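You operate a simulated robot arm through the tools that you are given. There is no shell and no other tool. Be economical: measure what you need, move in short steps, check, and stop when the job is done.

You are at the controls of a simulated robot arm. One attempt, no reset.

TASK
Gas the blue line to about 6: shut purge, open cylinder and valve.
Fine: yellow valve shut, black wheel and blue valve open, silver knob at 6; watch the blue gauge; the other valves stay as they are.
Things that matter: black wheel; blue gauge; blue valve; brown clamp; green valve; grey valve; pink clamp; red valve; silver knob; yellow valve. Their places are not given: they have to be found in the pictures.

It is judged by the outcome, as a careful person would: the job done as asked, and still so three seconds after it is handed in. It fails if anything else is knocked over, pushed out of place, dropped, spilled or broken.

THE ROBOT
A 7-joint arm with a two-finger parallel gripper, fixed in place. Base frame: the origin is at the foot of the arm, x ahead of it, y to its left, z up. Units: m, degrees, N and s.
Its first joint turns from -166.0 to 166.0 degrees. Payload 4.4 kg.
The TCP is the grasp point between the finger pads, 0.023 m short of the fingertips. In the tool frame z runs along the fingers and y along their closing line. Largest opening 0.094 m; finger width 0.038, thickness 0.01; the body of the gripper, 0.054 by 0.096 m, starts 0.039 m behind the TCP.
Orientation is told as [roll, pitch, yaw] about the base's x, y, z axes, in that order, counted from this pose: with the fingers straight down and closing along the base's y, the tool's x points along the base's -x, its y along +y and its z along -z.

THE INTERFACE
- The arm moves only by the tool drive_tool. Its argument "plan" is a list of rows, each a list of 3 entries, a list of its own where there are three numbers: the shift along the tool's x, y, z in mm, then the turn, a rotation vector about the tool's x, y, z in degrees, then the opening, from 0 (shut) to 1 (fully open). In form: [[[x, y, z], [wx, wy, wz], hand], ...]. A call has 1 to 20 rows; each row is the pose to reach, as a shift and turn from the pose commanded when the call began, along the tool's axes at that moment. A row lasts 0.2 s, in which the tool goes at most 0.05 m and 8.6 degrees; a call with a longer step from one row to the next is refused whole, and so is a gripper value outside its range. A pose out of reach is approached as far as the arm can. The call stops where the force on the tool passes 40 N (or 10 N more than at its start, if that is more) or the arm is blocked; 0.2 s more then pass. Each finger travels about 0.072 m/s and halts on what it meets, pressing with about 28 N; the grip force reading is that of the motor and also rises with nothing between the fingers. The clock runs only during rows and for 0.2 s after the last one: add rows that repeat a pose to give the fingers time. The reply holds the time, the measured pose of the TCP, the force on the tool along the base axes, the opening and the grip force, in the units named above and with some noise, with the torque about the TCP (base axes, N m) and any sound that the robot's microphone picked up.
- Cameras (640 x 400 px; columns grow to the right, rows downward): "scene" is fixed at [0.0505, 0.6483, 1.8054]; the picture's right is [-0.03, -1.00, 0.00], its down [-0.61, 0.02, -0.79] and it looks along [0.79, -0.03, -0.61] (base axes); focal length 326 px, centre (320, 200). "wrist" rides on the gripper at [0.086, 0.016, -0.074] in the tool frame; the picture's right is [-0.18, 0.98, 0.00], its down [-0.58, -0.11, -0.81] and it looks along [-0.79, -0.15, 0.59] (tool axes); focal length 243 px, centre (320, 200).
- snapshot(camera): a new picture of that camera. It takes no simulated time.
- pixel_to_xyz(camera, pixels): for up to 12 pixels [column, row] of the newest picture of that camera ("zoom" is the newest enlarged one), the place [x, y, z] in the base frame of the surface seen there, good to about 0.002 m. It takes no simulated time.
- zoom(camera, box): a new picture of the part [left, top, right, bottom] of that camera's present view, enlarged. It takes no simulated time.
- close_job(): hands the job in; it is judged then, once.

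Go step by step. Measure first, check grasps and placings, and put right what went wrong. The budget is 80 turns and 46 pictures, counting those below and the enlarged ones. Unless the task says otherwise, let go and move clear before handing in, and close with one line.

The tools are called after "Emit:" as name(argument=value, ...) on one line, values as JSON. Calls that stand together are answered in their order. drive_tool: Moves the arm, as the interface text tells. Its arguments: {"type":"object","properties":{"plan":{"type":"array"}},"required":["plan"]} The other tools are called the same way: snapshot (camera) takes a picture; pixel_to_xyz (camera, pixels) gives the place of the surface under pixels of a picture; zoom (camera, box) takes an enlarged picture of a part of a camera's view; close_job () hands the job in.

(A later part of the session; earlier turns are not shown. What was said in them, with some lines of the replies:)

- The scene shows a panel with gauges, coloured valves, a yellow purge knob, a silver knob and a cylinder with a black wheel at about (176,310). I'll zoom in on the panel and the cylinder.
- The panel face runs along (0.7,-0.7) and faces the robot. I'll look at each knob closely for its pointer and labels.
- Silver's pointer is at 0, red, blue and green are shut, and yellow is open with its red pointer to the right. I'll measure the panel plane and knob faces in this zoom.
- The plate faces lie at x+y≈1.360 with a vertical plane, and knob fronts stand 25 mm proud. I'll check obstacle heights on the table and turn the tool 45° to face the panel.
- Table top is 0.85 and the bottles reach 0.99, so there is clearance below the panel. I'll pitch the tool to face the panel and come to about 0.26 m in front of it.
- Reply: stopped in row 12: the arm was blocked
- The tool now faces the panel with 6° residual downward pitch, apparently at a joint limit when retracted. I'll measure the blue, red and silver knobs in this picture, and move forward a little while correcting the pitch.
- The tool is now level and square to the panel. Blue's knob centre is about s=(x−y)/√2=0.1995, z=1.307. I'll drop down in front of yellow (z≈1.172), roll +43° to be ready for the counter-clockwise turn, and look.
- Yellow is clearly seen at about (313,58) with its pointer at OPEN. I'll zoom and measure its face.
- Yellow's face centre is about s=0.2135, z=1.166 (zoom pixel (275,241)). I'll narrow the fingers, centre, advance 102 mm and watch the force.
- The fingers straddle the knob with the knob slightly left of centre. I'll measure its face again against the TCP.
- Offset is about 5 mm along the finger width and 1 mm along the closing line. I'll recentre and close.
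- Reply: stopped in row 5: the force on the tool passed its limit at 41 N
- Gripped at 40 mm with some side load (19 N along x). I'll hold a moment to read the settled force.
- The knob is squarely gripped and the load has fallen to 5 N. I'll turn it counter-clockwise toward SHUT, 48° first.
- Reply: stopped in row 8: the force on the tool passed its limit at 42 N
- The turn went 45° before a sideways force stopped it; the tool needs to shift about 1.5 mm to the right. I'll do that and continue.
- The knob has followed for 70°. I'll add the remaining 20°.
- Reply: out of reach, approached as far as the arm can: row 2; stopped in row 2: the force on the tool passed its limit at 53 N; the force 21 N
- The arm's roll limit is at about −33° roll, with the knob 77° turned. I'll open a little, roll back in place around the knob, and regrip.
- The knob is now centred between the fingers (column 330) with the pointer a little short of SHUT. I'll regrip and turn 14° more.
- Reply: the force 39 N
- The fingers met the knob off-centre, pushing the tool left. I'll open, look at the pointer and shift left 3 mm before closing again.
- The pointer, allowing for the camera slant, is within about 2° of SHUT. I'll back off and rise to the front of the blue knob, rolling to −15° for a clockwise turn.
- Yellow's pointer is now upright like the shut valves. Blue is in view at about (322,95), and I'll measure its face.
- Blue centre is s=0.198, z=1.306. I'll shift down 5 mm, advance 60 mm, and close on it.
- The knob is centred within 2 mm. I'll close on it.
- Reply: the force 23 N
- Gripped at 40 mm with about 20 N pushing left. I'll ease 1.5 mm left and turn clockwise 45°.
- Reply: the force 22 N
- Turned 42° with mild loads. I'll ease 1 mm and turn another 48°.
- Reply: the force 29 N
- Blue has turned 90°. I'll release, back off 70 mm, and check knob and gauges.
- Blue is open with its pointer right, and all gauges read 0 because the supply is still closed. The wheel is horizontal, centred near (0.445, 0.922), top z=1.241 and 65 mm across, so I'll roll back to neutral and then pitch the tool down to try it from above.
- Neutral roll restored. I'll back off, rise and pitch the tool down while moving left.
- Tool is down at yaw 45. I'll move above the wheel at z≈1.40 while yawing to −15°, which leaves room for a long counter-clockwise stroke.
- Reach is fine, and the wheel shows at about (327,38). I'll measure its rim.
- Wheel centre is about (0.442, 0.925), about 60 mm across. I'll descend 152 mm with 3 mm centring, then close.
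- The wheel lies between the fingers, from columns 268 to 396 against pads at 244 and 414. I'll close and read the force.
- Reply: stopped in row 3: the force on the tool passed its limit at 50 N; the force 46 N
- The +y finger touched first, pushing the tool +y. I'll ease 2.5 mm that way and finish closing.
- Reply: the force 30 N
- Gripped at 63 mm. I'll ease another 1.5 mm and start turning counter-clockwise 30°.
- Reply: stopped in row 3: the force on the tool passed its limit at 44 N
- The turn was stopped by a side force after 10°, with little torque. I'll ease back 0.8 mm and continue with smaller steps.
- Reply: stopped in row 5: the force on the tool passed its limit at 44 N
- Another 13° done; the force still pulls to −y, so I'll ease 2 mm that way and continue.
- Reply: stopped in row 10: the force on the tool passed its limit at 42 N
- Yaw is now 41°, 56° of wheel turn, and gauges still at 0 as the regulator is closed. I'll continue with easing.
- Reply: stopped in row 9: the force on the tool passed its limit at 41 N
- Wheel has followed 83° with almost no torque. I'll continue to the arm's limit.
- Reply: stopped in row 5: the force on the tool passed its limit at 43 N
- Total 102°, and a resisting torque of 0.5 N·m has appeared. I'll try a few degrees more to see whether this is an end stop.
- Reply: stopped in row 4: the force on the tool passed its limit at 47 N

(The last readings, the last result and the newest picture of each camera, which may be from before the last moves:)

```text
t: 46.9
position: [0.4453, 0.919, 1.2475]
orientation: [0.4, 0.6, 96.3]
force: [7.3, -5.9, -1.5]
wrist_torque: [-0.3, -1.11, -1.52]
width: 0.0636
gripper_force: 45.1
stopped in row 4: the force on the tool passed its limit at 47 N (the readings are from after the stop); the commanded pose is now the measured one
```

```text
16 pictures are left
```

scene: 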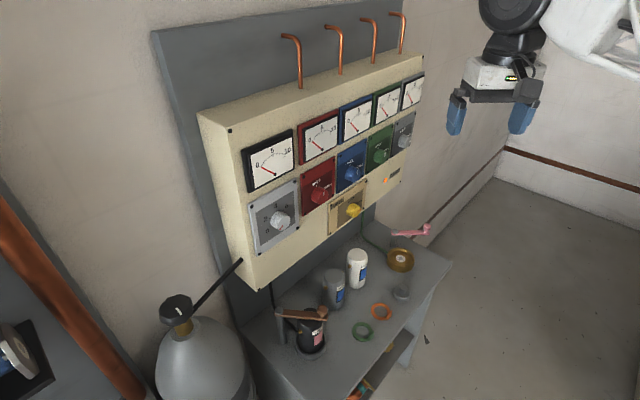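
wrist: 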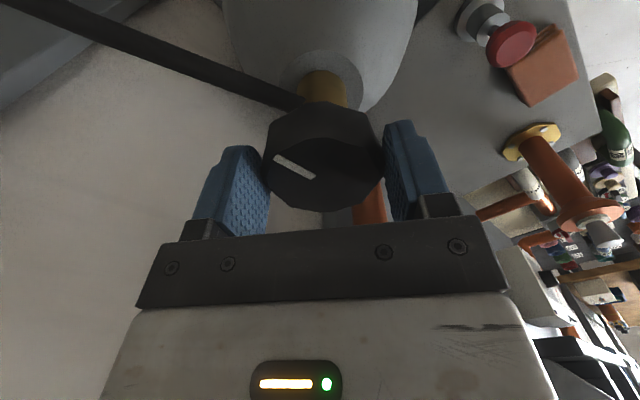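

The mark slipped relative to the fingers and torque reached 1.5 N·m, so the wheel is at its open stop, about 90° turned. I'll release and lift clear.

Emit:
drive_tool(plan=[[[0, 0, 0], [0, 0, 0], 0.8], [[0, 0, 0], [0, 0, 0], 1], [[0, 0, 0], [0, 0, 0], 1], [[0, 0, -30], [0, 0, 0], 1], [[0, 0, -70], [0, 0, 0], 1], [[0, 0, -115], [0, 0, 0], 1], [[0, 0, -160], [0, 0, 0], 1], [[0, 0, -160], [0, 0, 8.5], 1], [[0, 0, -160], [0, 0, 17], 1], [[0, 0, -160], [0, 0, 25.5], 1], [[0, 0, -160], [0, 0, 34], 1], [[0, 0, -160], [0, 0, 42.5], 1], [[0, 0, -160], [0, 0, 51], 1]])

```text
t: 49.7
position: [0.4469, 0.9216, 1.4078]
orientation: [-0.2, 0.7, 45.2]
force: [0.1, -0.8, -0.5]
wrist_torque: [0.02, 0.01, 0.0]
width: 0.0941
gripper_force: 0.0
```

Clear of the wheel. I'll retreat diagonally to in front of the silver knob, keeping away from the panel.

Emit:
drive_tool(plan=[[[40, -10, -5], [0, 0, 0], 0.8], [[80, -20, -10], [0, 0, 0], 0.8], [[120, -45, -15], [0, 0, 0], 0.8], [[155, -75, -20], [0, 0, 0], 0.8], [[190, -105, -25], [0, 0, 0], 0.8], [[225, -135, -30], [0, 0, 0], 0.8], [[260, -165, -35], [0, 0, 0], 0.8], [[290, -195, -40], [0, 0, 0], 0.8], [[315, -225, -40], [0, 0, 0], 0.8], [[335, -257, -40], [0, 0, 0], 0.8], [[335, -257, -40], [0, 0, 0], 0.8]])

Emit:
zoom(camera="scene", box=[240, 175, 320, 265])

Emit:
zoom(camera="scene", box=[230, 70, 430, 200])

```text
t: 52.1
position: [0.392, 0.5044, 1.4507]
orientation: [-0.1, 0.8, 45.2]
force: [0.4, -0.6, 0.2]
wrist_torque: [0.06, 0.02, -0.02]
width: 0.0751
gripper_force: 0.1
```

```text
4.44 times, centred on (280, 220) of scene
```

zoom: 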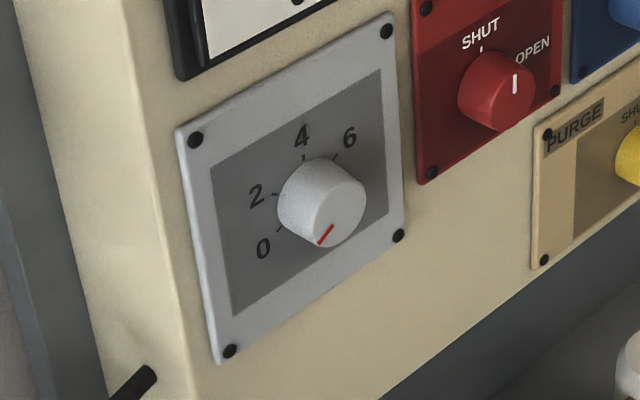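

```text
3.08 times, centred on (330, 135) of scene
```

zoom: 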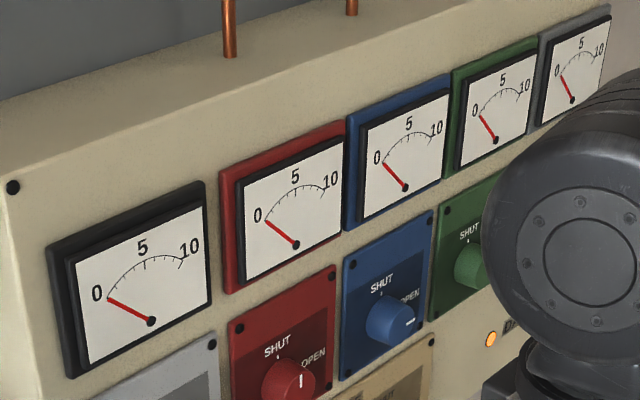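

Silver still reads 0 with ticks 0, 2, 4 (top), 6 and 8 clockwise, and all gauges are at 0. I'll pitch the tool to the panel in front of silver.

Emit:
drive_tool(plan=[[[-16, 0, 12], [0, -7.5, 0], 0.8], [[-32, 0, 24], [0, -15, 0], 0.8], [[-48, -1, 36], [0, -22.5, 0], 0.8], [[-64, -2, 48], [0, -30, 0], 0.8], [[-80, -3, 60], [0, -37.5, 0], 0.8], [[-96, -4, 72], [0, -45, 0], 0.8], [[-112, -5, 84], [0, -52.5, 0], 0.8], [[-128, -6, 96], [0, -60, 0], 0.8], [[-145, -7, 108], [0, -67.5, 0], 0.8], [[-162, -8, 120], [0, -75, 0], 0.8], [[-180, -8, 130], [0, -82.5, 0], 0.8], [[-196, -8, 140], [0, -90, 0], 0.8], [[-196, -8, 140], [0, -90, 0], 0.8]])

Emit:
snapshot(camera="wrist")

Emit:
pixel_to_xyz(camera="wrist", pixels=[[320, 60], [300, 60], [340, 60], [320, 45], [320, 80], [320, 100], [330, 70]])

```text
t: 54.9
position: [0.5358, 0.6335, 1.3112]
orientation: [57.7, -88.8, -12.7]
force: [-1.3, 0.1, 2.5]
wrist_torque: [-0.15, 0.11, -0.04]
width: 0.0752
gripper_force: 0.1
out of reach, approached as far as the arm can: row 12
```

```text
13 pictures are left
```

wrist: 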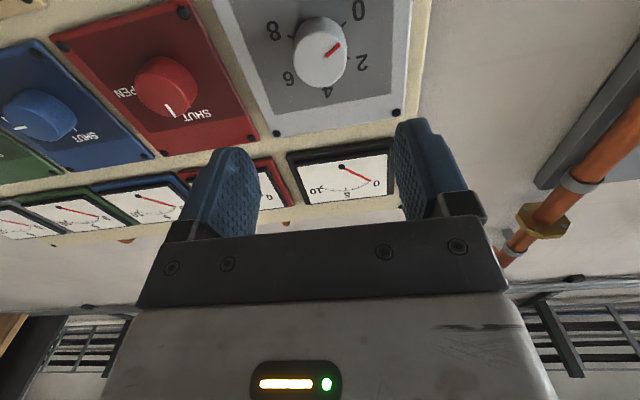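

```text
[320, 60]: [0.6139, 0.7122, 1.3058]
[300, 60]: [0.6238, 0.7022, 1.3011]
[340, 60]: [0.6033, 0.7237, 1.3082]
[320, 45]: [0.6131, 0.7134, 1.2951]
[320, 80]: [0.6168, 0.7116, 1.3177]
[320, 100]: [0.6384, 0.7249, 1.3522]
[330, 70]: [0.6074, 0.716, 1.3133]
```

Silver's face centre is s=−0.070, z=1.305 at pixel (319,60), with dial labels 0-2-4-6-8 visible. I'll roll −24°, shift 6 mm down and advance around it.

Emit:
drive_tool(plan=[[[3, 1, 0], [0, 0, -6], 0.65], [[6, 1, 20], [0, 0, -12], 0.65], [[6, 1, 40], [0, 0, -18], 0.65], [[6, 1, 60], [0, 0, -24], 0.65], [[6, 1, 80], [0, 0, -24], 0.65], [[6, 1, 94], [0, 0, -24], 0.65], [[6, 1, 104], [0, 0, -24], 0.65], [[6, 1, 104], [0, 0, -24], 0.65]])

Emit:
zoom(camera="wrist", box=[200, 80, 440, 230])

Emit:
pixel_to_xyz(camera="zoom", pixels=[[320, 250], [240, 250], [400, 250], [320, 210], [320, 300]])

```text
t: 56.7
position: [0.6084, 0.7086, 1.3012]
orientation: [-88.2, -65.9, 133.5]
force: [0.0, -0.2, -0.3]
wrist_torque: [-0.04, 0.01, 0.0]
width: 0.0613
gripper_force: 0.0
```

```text
2.67 times, centred on (320, 155) of wrist
```

zoom: 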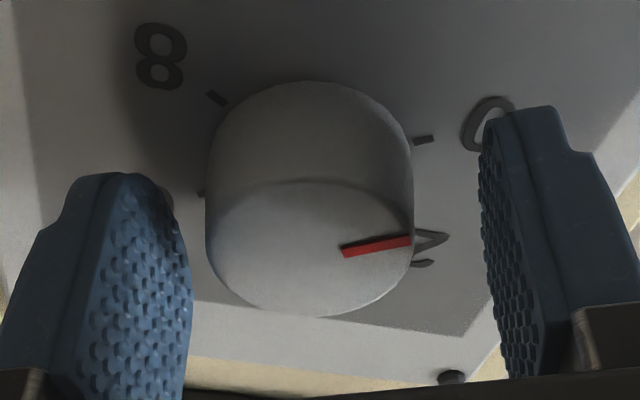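

```text
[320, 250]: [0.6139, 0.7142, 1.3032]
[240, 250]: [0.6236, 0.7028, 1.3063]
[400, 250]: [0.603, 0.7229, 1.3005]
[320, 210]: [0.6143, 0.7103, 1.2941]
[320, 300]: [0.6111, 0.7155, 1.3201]
```

The knob is about 2.5 mm toward −y of the finger centre. I'll adjust and close.

Emit:
drive_tool(plan=[[[-2, -2.5, 0], [0, 0, 0], 0.65], [[-2, -2.5, 0], [0, 0, 0], 0.5], [[-2, -2.5, 0], [0, 0, 0], 0.3], [[-2, -2.5, 0], [0, 0, 0], 0.3], [[-2, -2.5, 0], [0, 0, 0], 0.3]])

```text
t: 57.9
position: [0.6096, 0.7085, 1.3041]
orientation: [-88.3, -66.0, 133.6]
force: [5.4, 1.4, 1.9]
wrist_torque: [0.02, -0.05, -0.06]
width: 0.0401
gripper_force: 45.1
```

A clean grip with only 5 N side load. I'll turn clockwise about 94° in one stroke.

Emit:
drive_tool(plan=[[[0, 0, 0], [0, 0, 6], 0.3], [[0, 0, 0], [0, 0, 12], 0.3], [[0, 0, 0], [0, 0, 18], 0.3], [[0, 0, 0], [0, 0, 24], 0.3], [[0, 0, 0], [0, 0, 30], 0.3], [[0, 0, 0], [0, 0, 36], 0.3], [[0, 0, 0], [0, 0, 42], 0.3], [[0, 0, 0], [0, 0, 48], 0.3], [[0, 0, 0], [0, 0, 54], 0.3], [[0, 0, 0], [0, 0, 60], 0.3], [[0, 0, 0], [0, 0, 66], 0.3], [[0, 0, 0], [0, 0, 72], 0.3], [[0, 0, 0], [0, 0, 78], 0.3], [[0, 0, 0], [0, 0, 84], 0.3], [[0, 0, 0], [0, 0, 90], 0.3], [[0, 0, 0], [0, 0, 94], 0.3]])

Emit:
zoom(camera="scene", box=[230, 70, 430, 250])

```text
t: 60.6
position: [0.6101, 0.7089, 1.3054]
orientation: [88.2, -41.2, -44.0]
force: [-10.8, -18.3, -2.4]
wrist_torque: [0.12, -0.13, -0.13]
width: 0.0406
gripper_force: 44.9
out of reach, approached as far as the arm can: row 13
stopped in row 13: the force on the tool passed its limit at 70 N (the readings are from after the stop); the commanded pose is now the measured one
```

```text
2.22 times, centred on (330, 160) of scene
```

zoom: 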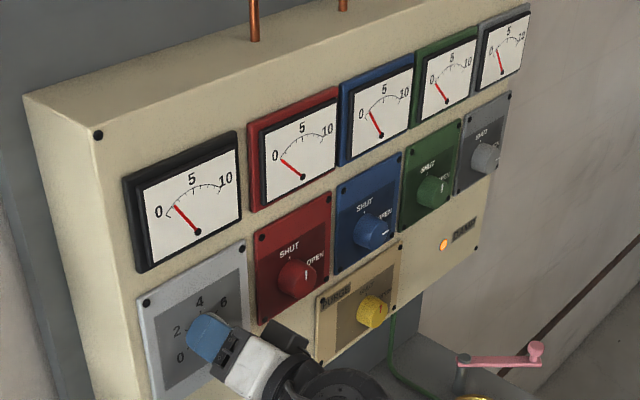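

Black and blue gauges have risen (gas is flowing, about 1.5 and lagging). The arm hit its roll limit after 73°, so I'll open and roll back for a second stroke.

Emit:
drive_tool(plan=[[[0, 0, 0], [0, 0, 0], 0.68], [[0, 0, 0], [0, 0, 0], 0.68], [[0, 0, 0], [0, 0, -8], 0.68], [[0, 0, 0], [0, 0, -16], 0.68], [[0, 0, 0], [0, 0, -24], 0.68], [[0, 0, 0], [0, 0, -32], 0.68], [[0, 0, 0], [0, 0, -40], 0.68], [[0, 0, 0], [0, 0, -48], 0.68], [[0, 0, 0], [0, 0, -56], 0.68], [[0, 0, 0], [0, 0, -64], 0.68], [[0, 0, 0], [0, 0, -72], 0.68], [[0, 0, 0], [0, 0, -76], 0.68]])

Emit:
zoom(camera="wrist", box=[200, 80, 440, 230])

Emit:
zoom(camera="scene", box=[230, 90, 390, 190])

```text
t: 63.2
position: [0.6086, 0.7093, 1.305]
orientation: [-87.0, -62.7, 131.9]
force: [0.7, 0.0, 0.0]
wrist_torque: [0.03, 0.02, 0.01]
width: 0.0639
gripper_force: 0.0
```

```text
2.67 times, centred on (320, 155) of wrist
```

zoom: 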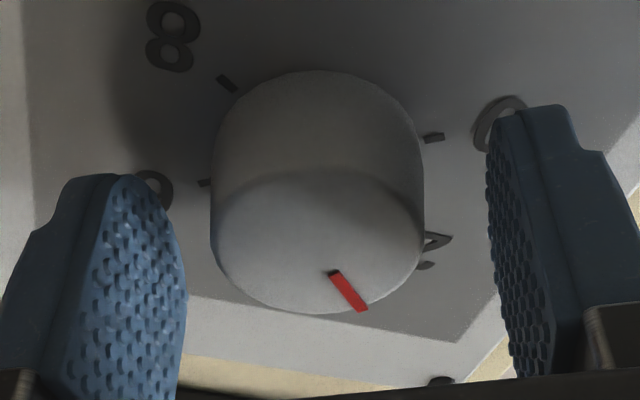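

```text
4.00 times, centred on (310, 140) of scene
```

zoom: 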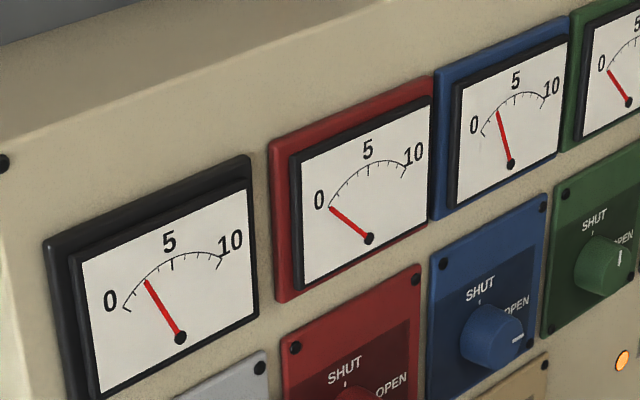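

Blue gauge reads near 2.8 and the pointer stands at about 2.5, so the scale is about 60° per 2 units; roughly 104° more is needed. I'll regrip and turn 72°.

Emit:
drive_tool(plan=[[[0, -0.7, 0], [0, 0, 0], 0.5], [[0, -0.7, 0], [0, 0, 0], 0.3], [[0, -0.7, 0], [0, 0, 0], 0.3], [[0, -0.7, 0], [0, 0, 6], 0.3], [[0, -0.7, 0], [0, 0, 12], 0.3], [[0, -0.7, 0], [0, 0, 18], 0.3], [[0, -0.7, 0], [0, 0, 24], 0.3], [[0, -0.7, 0], [0, 0, 30], 0.3], [[0, -0.7, 0], [0, 0, 36], 0.3], [[0, -0.7, 0], [0, 0, 42], 0.3], [[0, -0.7, 0], [0, 0, 48], 0.3], [[0, -0.7, 0], [0, 0, 54], 0.3], [[0, -0.7, 0], [0, 0, 60], 0.3], [[0, -0.7, 0], [0, 0, 66], 0.3], [[0, -0.7, 0], [0, 0, 70], 0.3]])

```text
t: 66.4
position: [0.6104, 0.7093, 1.3041]
orientation: [87.9, -47.2, -43.6]
force: [5.5, 11.5, 7.0]
wrist_torque: [-0.14, 0.18, 0.34]
width: 0.0404
gripper_force: 45.1
```

That stroke completed at 70°. I'll open, roll back 55°, and read the pointer and gauge.

Emit:
drive_tool(plan=[[[0, 0, 0], [0, 0, 0], 0.68], [[0, 0, 0], [0, 0, 0], 0.68], [[0, 0, 0], [0, 0, -8], 0.68], [[0, 0, 0], [0, 0, -16], 0.68], [[0, 0, 0], [0, 0, -24], 0.68], [[0, 0, 0], [0, 0, -32], 0.68], [[0, 0, 0], [0, 0, -40], 0.68], [[0, 0, 0], [0, 0, -48], 0.68], [[0, 0, 0], [0, 0, -55], 0.68], [[0, 0, 0], [0, 0, -55], 0.68]])

Emit:
zoom(camera="wrist", box=[200, 80, 440, 230])

Emit:
zoom(camera="scene", box=[230, 90, 390, 190])

```text
t: 68.6
position: [0.6095, 0.7088, 1.3068]
orientation: [-83.3, -77.6, 128.2]
force: [-0.1, -0.7, 0.4]
wrist_torque: [-0.02, 0.01, -0.01]
width: 0.0638
gripper_force: 0.1
```

```text
2.67 times, centred on (320, 155) of wrist
```

zoom: 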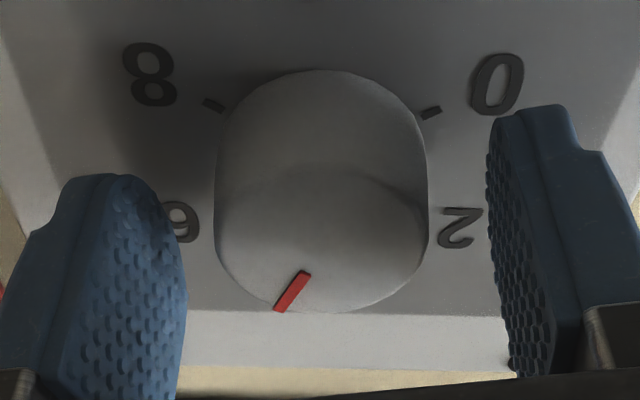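

```text
4.00 times, centred on (310, 140) of scene
```

zoom: 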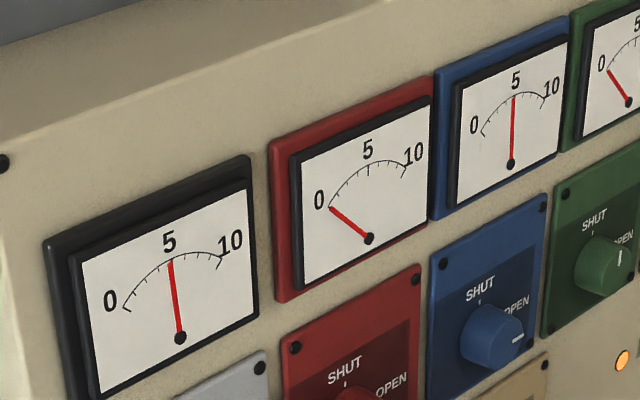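

Pointer computes to about 4.75 and the blue gauge agrees at 4.8. I'll regrip and turn 36° more to reach 6.

Emit:
drive_tool(plan=[[[0, -0.7, 0], [0, 0, 0], 0.5], [[0, -0.7, 0], [0, 0, 0], 0.3], [[0, -0.7, 0], [0, 0, 0], 0.3], [[0, -0.7, 0], [0, 0, 6], 0.3], [[0, -0.7, 0], [0, 0, 12], 0.3], [[0, -0.7, 0], [0, 0, 18], 0.3], [[0, -0.7, 0], [0, 0, 24], 0.3], [[0, -0.7, 0], [0, 0, 30], 0.3], [[0, -0.7, 0], [0, 0, 36], 0.3], [[0, -0.7, 0], [0, 0, 36], 0.3]])

Emit:
drive_tool(plan=[[[0, 0, 0], [0, 0, 0], 0.7], [[0, 0, 0], [0, 0, 0], 0.7], [[0, 0, -20], [0, 0, 0], 0.7], [[0, 0, -45], [0, 0, 0], 0.8], [[0, 0, -80], [0, 0, 0], 0.8], [[0, 0, -100], [0, 0, 0], 0.8], [[0, 0, -100], [0, 0, 0], 0.8], [[0, 0, -100], [0, 0, 0], 0.8], [[0, 0, -100], [0, 0, 0], 0.8], [[0, 0, -100], [0, 0, 0], 0.8], [[0, 0, -100], [0, 0, 0], 0.8], [[0, 0, -100], [0, 0, 0], 0.8]])

Emit:
zoom(camera="scene", box=[230, 90, 390, 190])

Emit:
zoom(camera="scene", box=[240, 175, 320, 265])

```text
t: 70.3
position: [0.6106, 0.7097, 1.306]
orientation: [84.4, -75.3, -39.7]
force: [-16.7, -8.7, -2.3]
wrist_torque: [0.12, -0.13, 0.19]
width: 0.0399
gripper_force: 45.6
stopped in row 8: the force on the tool passed its limit at 41 N (the readings are from after the stop); the commanded pose is now the measured one
```

```text
t: 73.0
position: [0.539, 0.64, 1.3069]
orientation: [84.3, -75.4, -39.7]
force: [0.2, 0.2, 0.3]
wrist_torque: [0.01, -0.03, 0.03]
width: 0.0753
gripper_force: 0.0
```

```text
4.00 times, centred on (310, 140) of scene
```

zoom: 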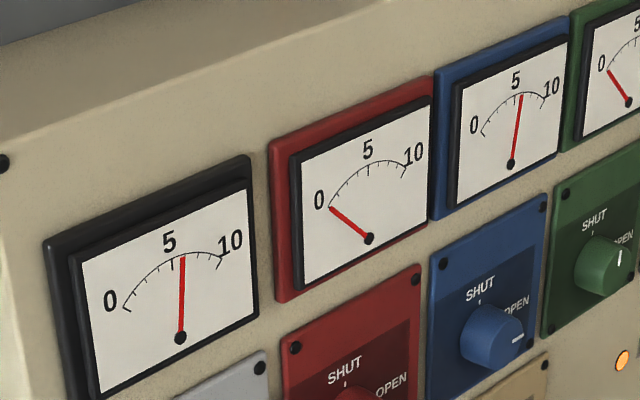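

```text
4.44 times, centred on (280, 220) of scene
```

zoom: 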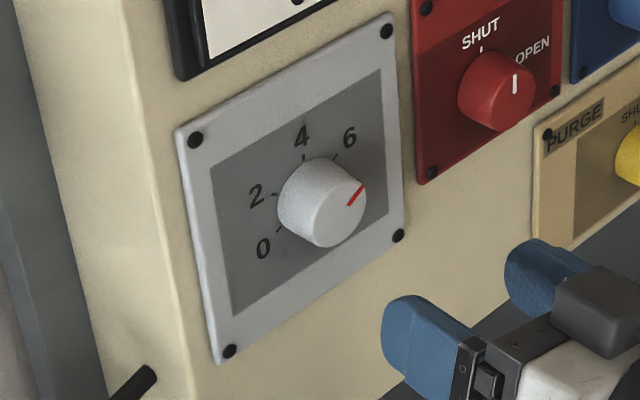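

The last stroke stopped at 26°, so pointer and blue gauge stand near 5.6. I'll go back in and add about 12°.

Emit:
drive_tool(plan=[[[0, -1, 25], [0, 0, 0], 0.68], [[0, -1, 50], [0, 0, 0], 0.68], [[0, -1, 75], [0, 0, 0], 0.68], [[0, -1, 90], [0, 0, 0], 0.68], [[0, -1, 100], [0, 0, 0], 0.68], [[0, -1, 100], [0, 0, 0], 0.5], [[0, -1, 100], [0, 0, 0], 0.3], [[0, -1, 100], [0, 0, 0], 0.3]])

```text
t: 74.9
position: [0.6099, 0.7086, 1.3064]
orientation: [84.4, -75.3, -39.6]
force: [-0.8, 14.8, 1.4]
wrist_torque: [0.16, -0.16, 0.24]
width: 0.0407
gripper_force: 44.6
stopped in row 8: the force on the tool passed its limit at 41 N (the readings are from after the stop); the commanded pose is now the measured one
```

Gripped again with modest load. I'll ease 0.8 mm left and turn 12°.

Emit:
drive_tool(plan=[[[0, 0.8, 0], [0, 0, 0], 0.3], [[0, 0.8, 0], [0, 0, 3], 0.3], [[0, 0.8, 0], [0, 0, 6], 0.3], [[0, 0.8, 0], [0, 0, 9], 0.3], [[0, 0.8, 0], [0, 0, 12], 0.3]])

```text
t: 76.1
position: [0.6089, 0.7092, 1.3056]
orientation: [86.8, -63.4, -42.2]
force: [-2.8, -8.7, -6.6]
wrist_torque: [-0.47, 0.49, 0.35]
width: 0.0403
gripper_force: 45.1
```

The full 12° was made. I'll release, back off, wait a few seconds for the damped gauge, and check.

Emit:
drive_tool(plan=[[[0, 0, 0], [0, 0, 0], 0.7], [[0, 0, 0], [0, 0, 0], 0.7], [[0, 0, -20], [0, 0, 0], 0.7], [[0, 0, -45], [0, 0, 0], 0.8], [[0, 0, -80], [0, 0, 0], 0.8], [[0, 0, -100], [0, 0, 0], 0.8], [[0, 0, -100], [0, 0, 0], 0.8], [[0, 0, -100], [0, 0, 0], 0.8], [[0, 0, -100], [0, 0, 0], 0.8], [[0, 0, -100], [0, 0, 0], 0.8], [[0, 0, -100], [0, 0, 0], 0.8], [[0, 0, -100], [0, 0, 0], 0.8], [[0, 0, -100], [0, 0, 0], 0.8], [[0, 0, -100], [0, 0, 0], 0.8], [[0, 0, -100], [0, 0, 0], 0.8], [[0, 0, -100], [0, 0, 0], 0.8], [[0, 0, -100], [0, 0, 0], 0.8], [[0, 0, -100], [0, 0, 0], 0.8]])

Emit:
zoom(camera="scene", box=[320, 90, 400, 140])

Emit:
snapshot(camera="wrist")

```text
t: 79.9
position: [0.5407, 0.6382, 1.309]
orientation: [86.9, -63.4, -42.3]
force: [0.2, 0.2, 0.4]
wrist_torque: [0.01, 0.0, 0.01]
width: 0.075
gripper_force: 0.0
```

```text
8.00 times, centred on (360, 115) of scene
```

zoom: 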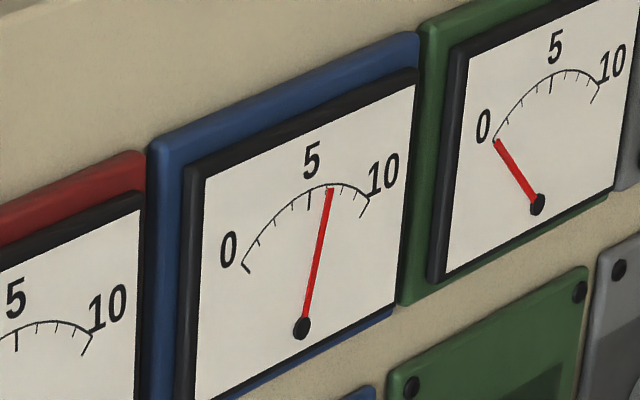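

```text
3 pictures are left
```

wrist: 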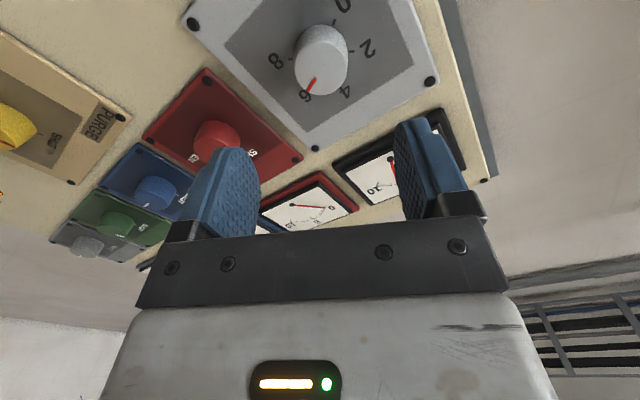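

Silver's pointer stands at 6 and the blue gauge reads about 6. One last full view to check that nothing else moved.

Emit:
snapshot(camera="scene")

```text
2 pictures are left
```

scene: 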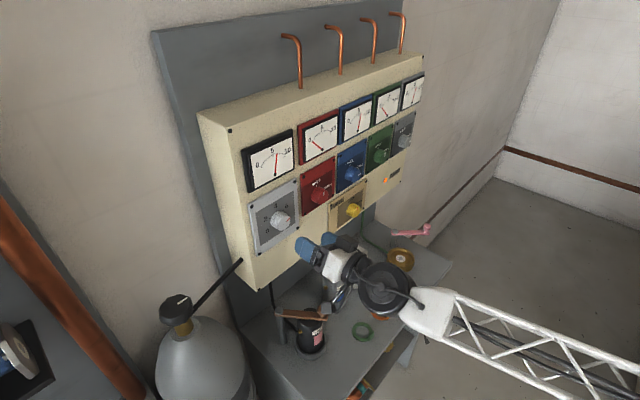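

Everything else stands where it was, the gripper is open and clear, and the blue gauge is steady near 6. I'll hand the job in.

Emit:
close_job()

```text
The job is handed in.
```

The blue line is gassed to about 6 on the blue gauge: yellow purge shut, black wheel open to its stop, blue valve open and silver knob at 6; the red, green and grey valves were not touched.
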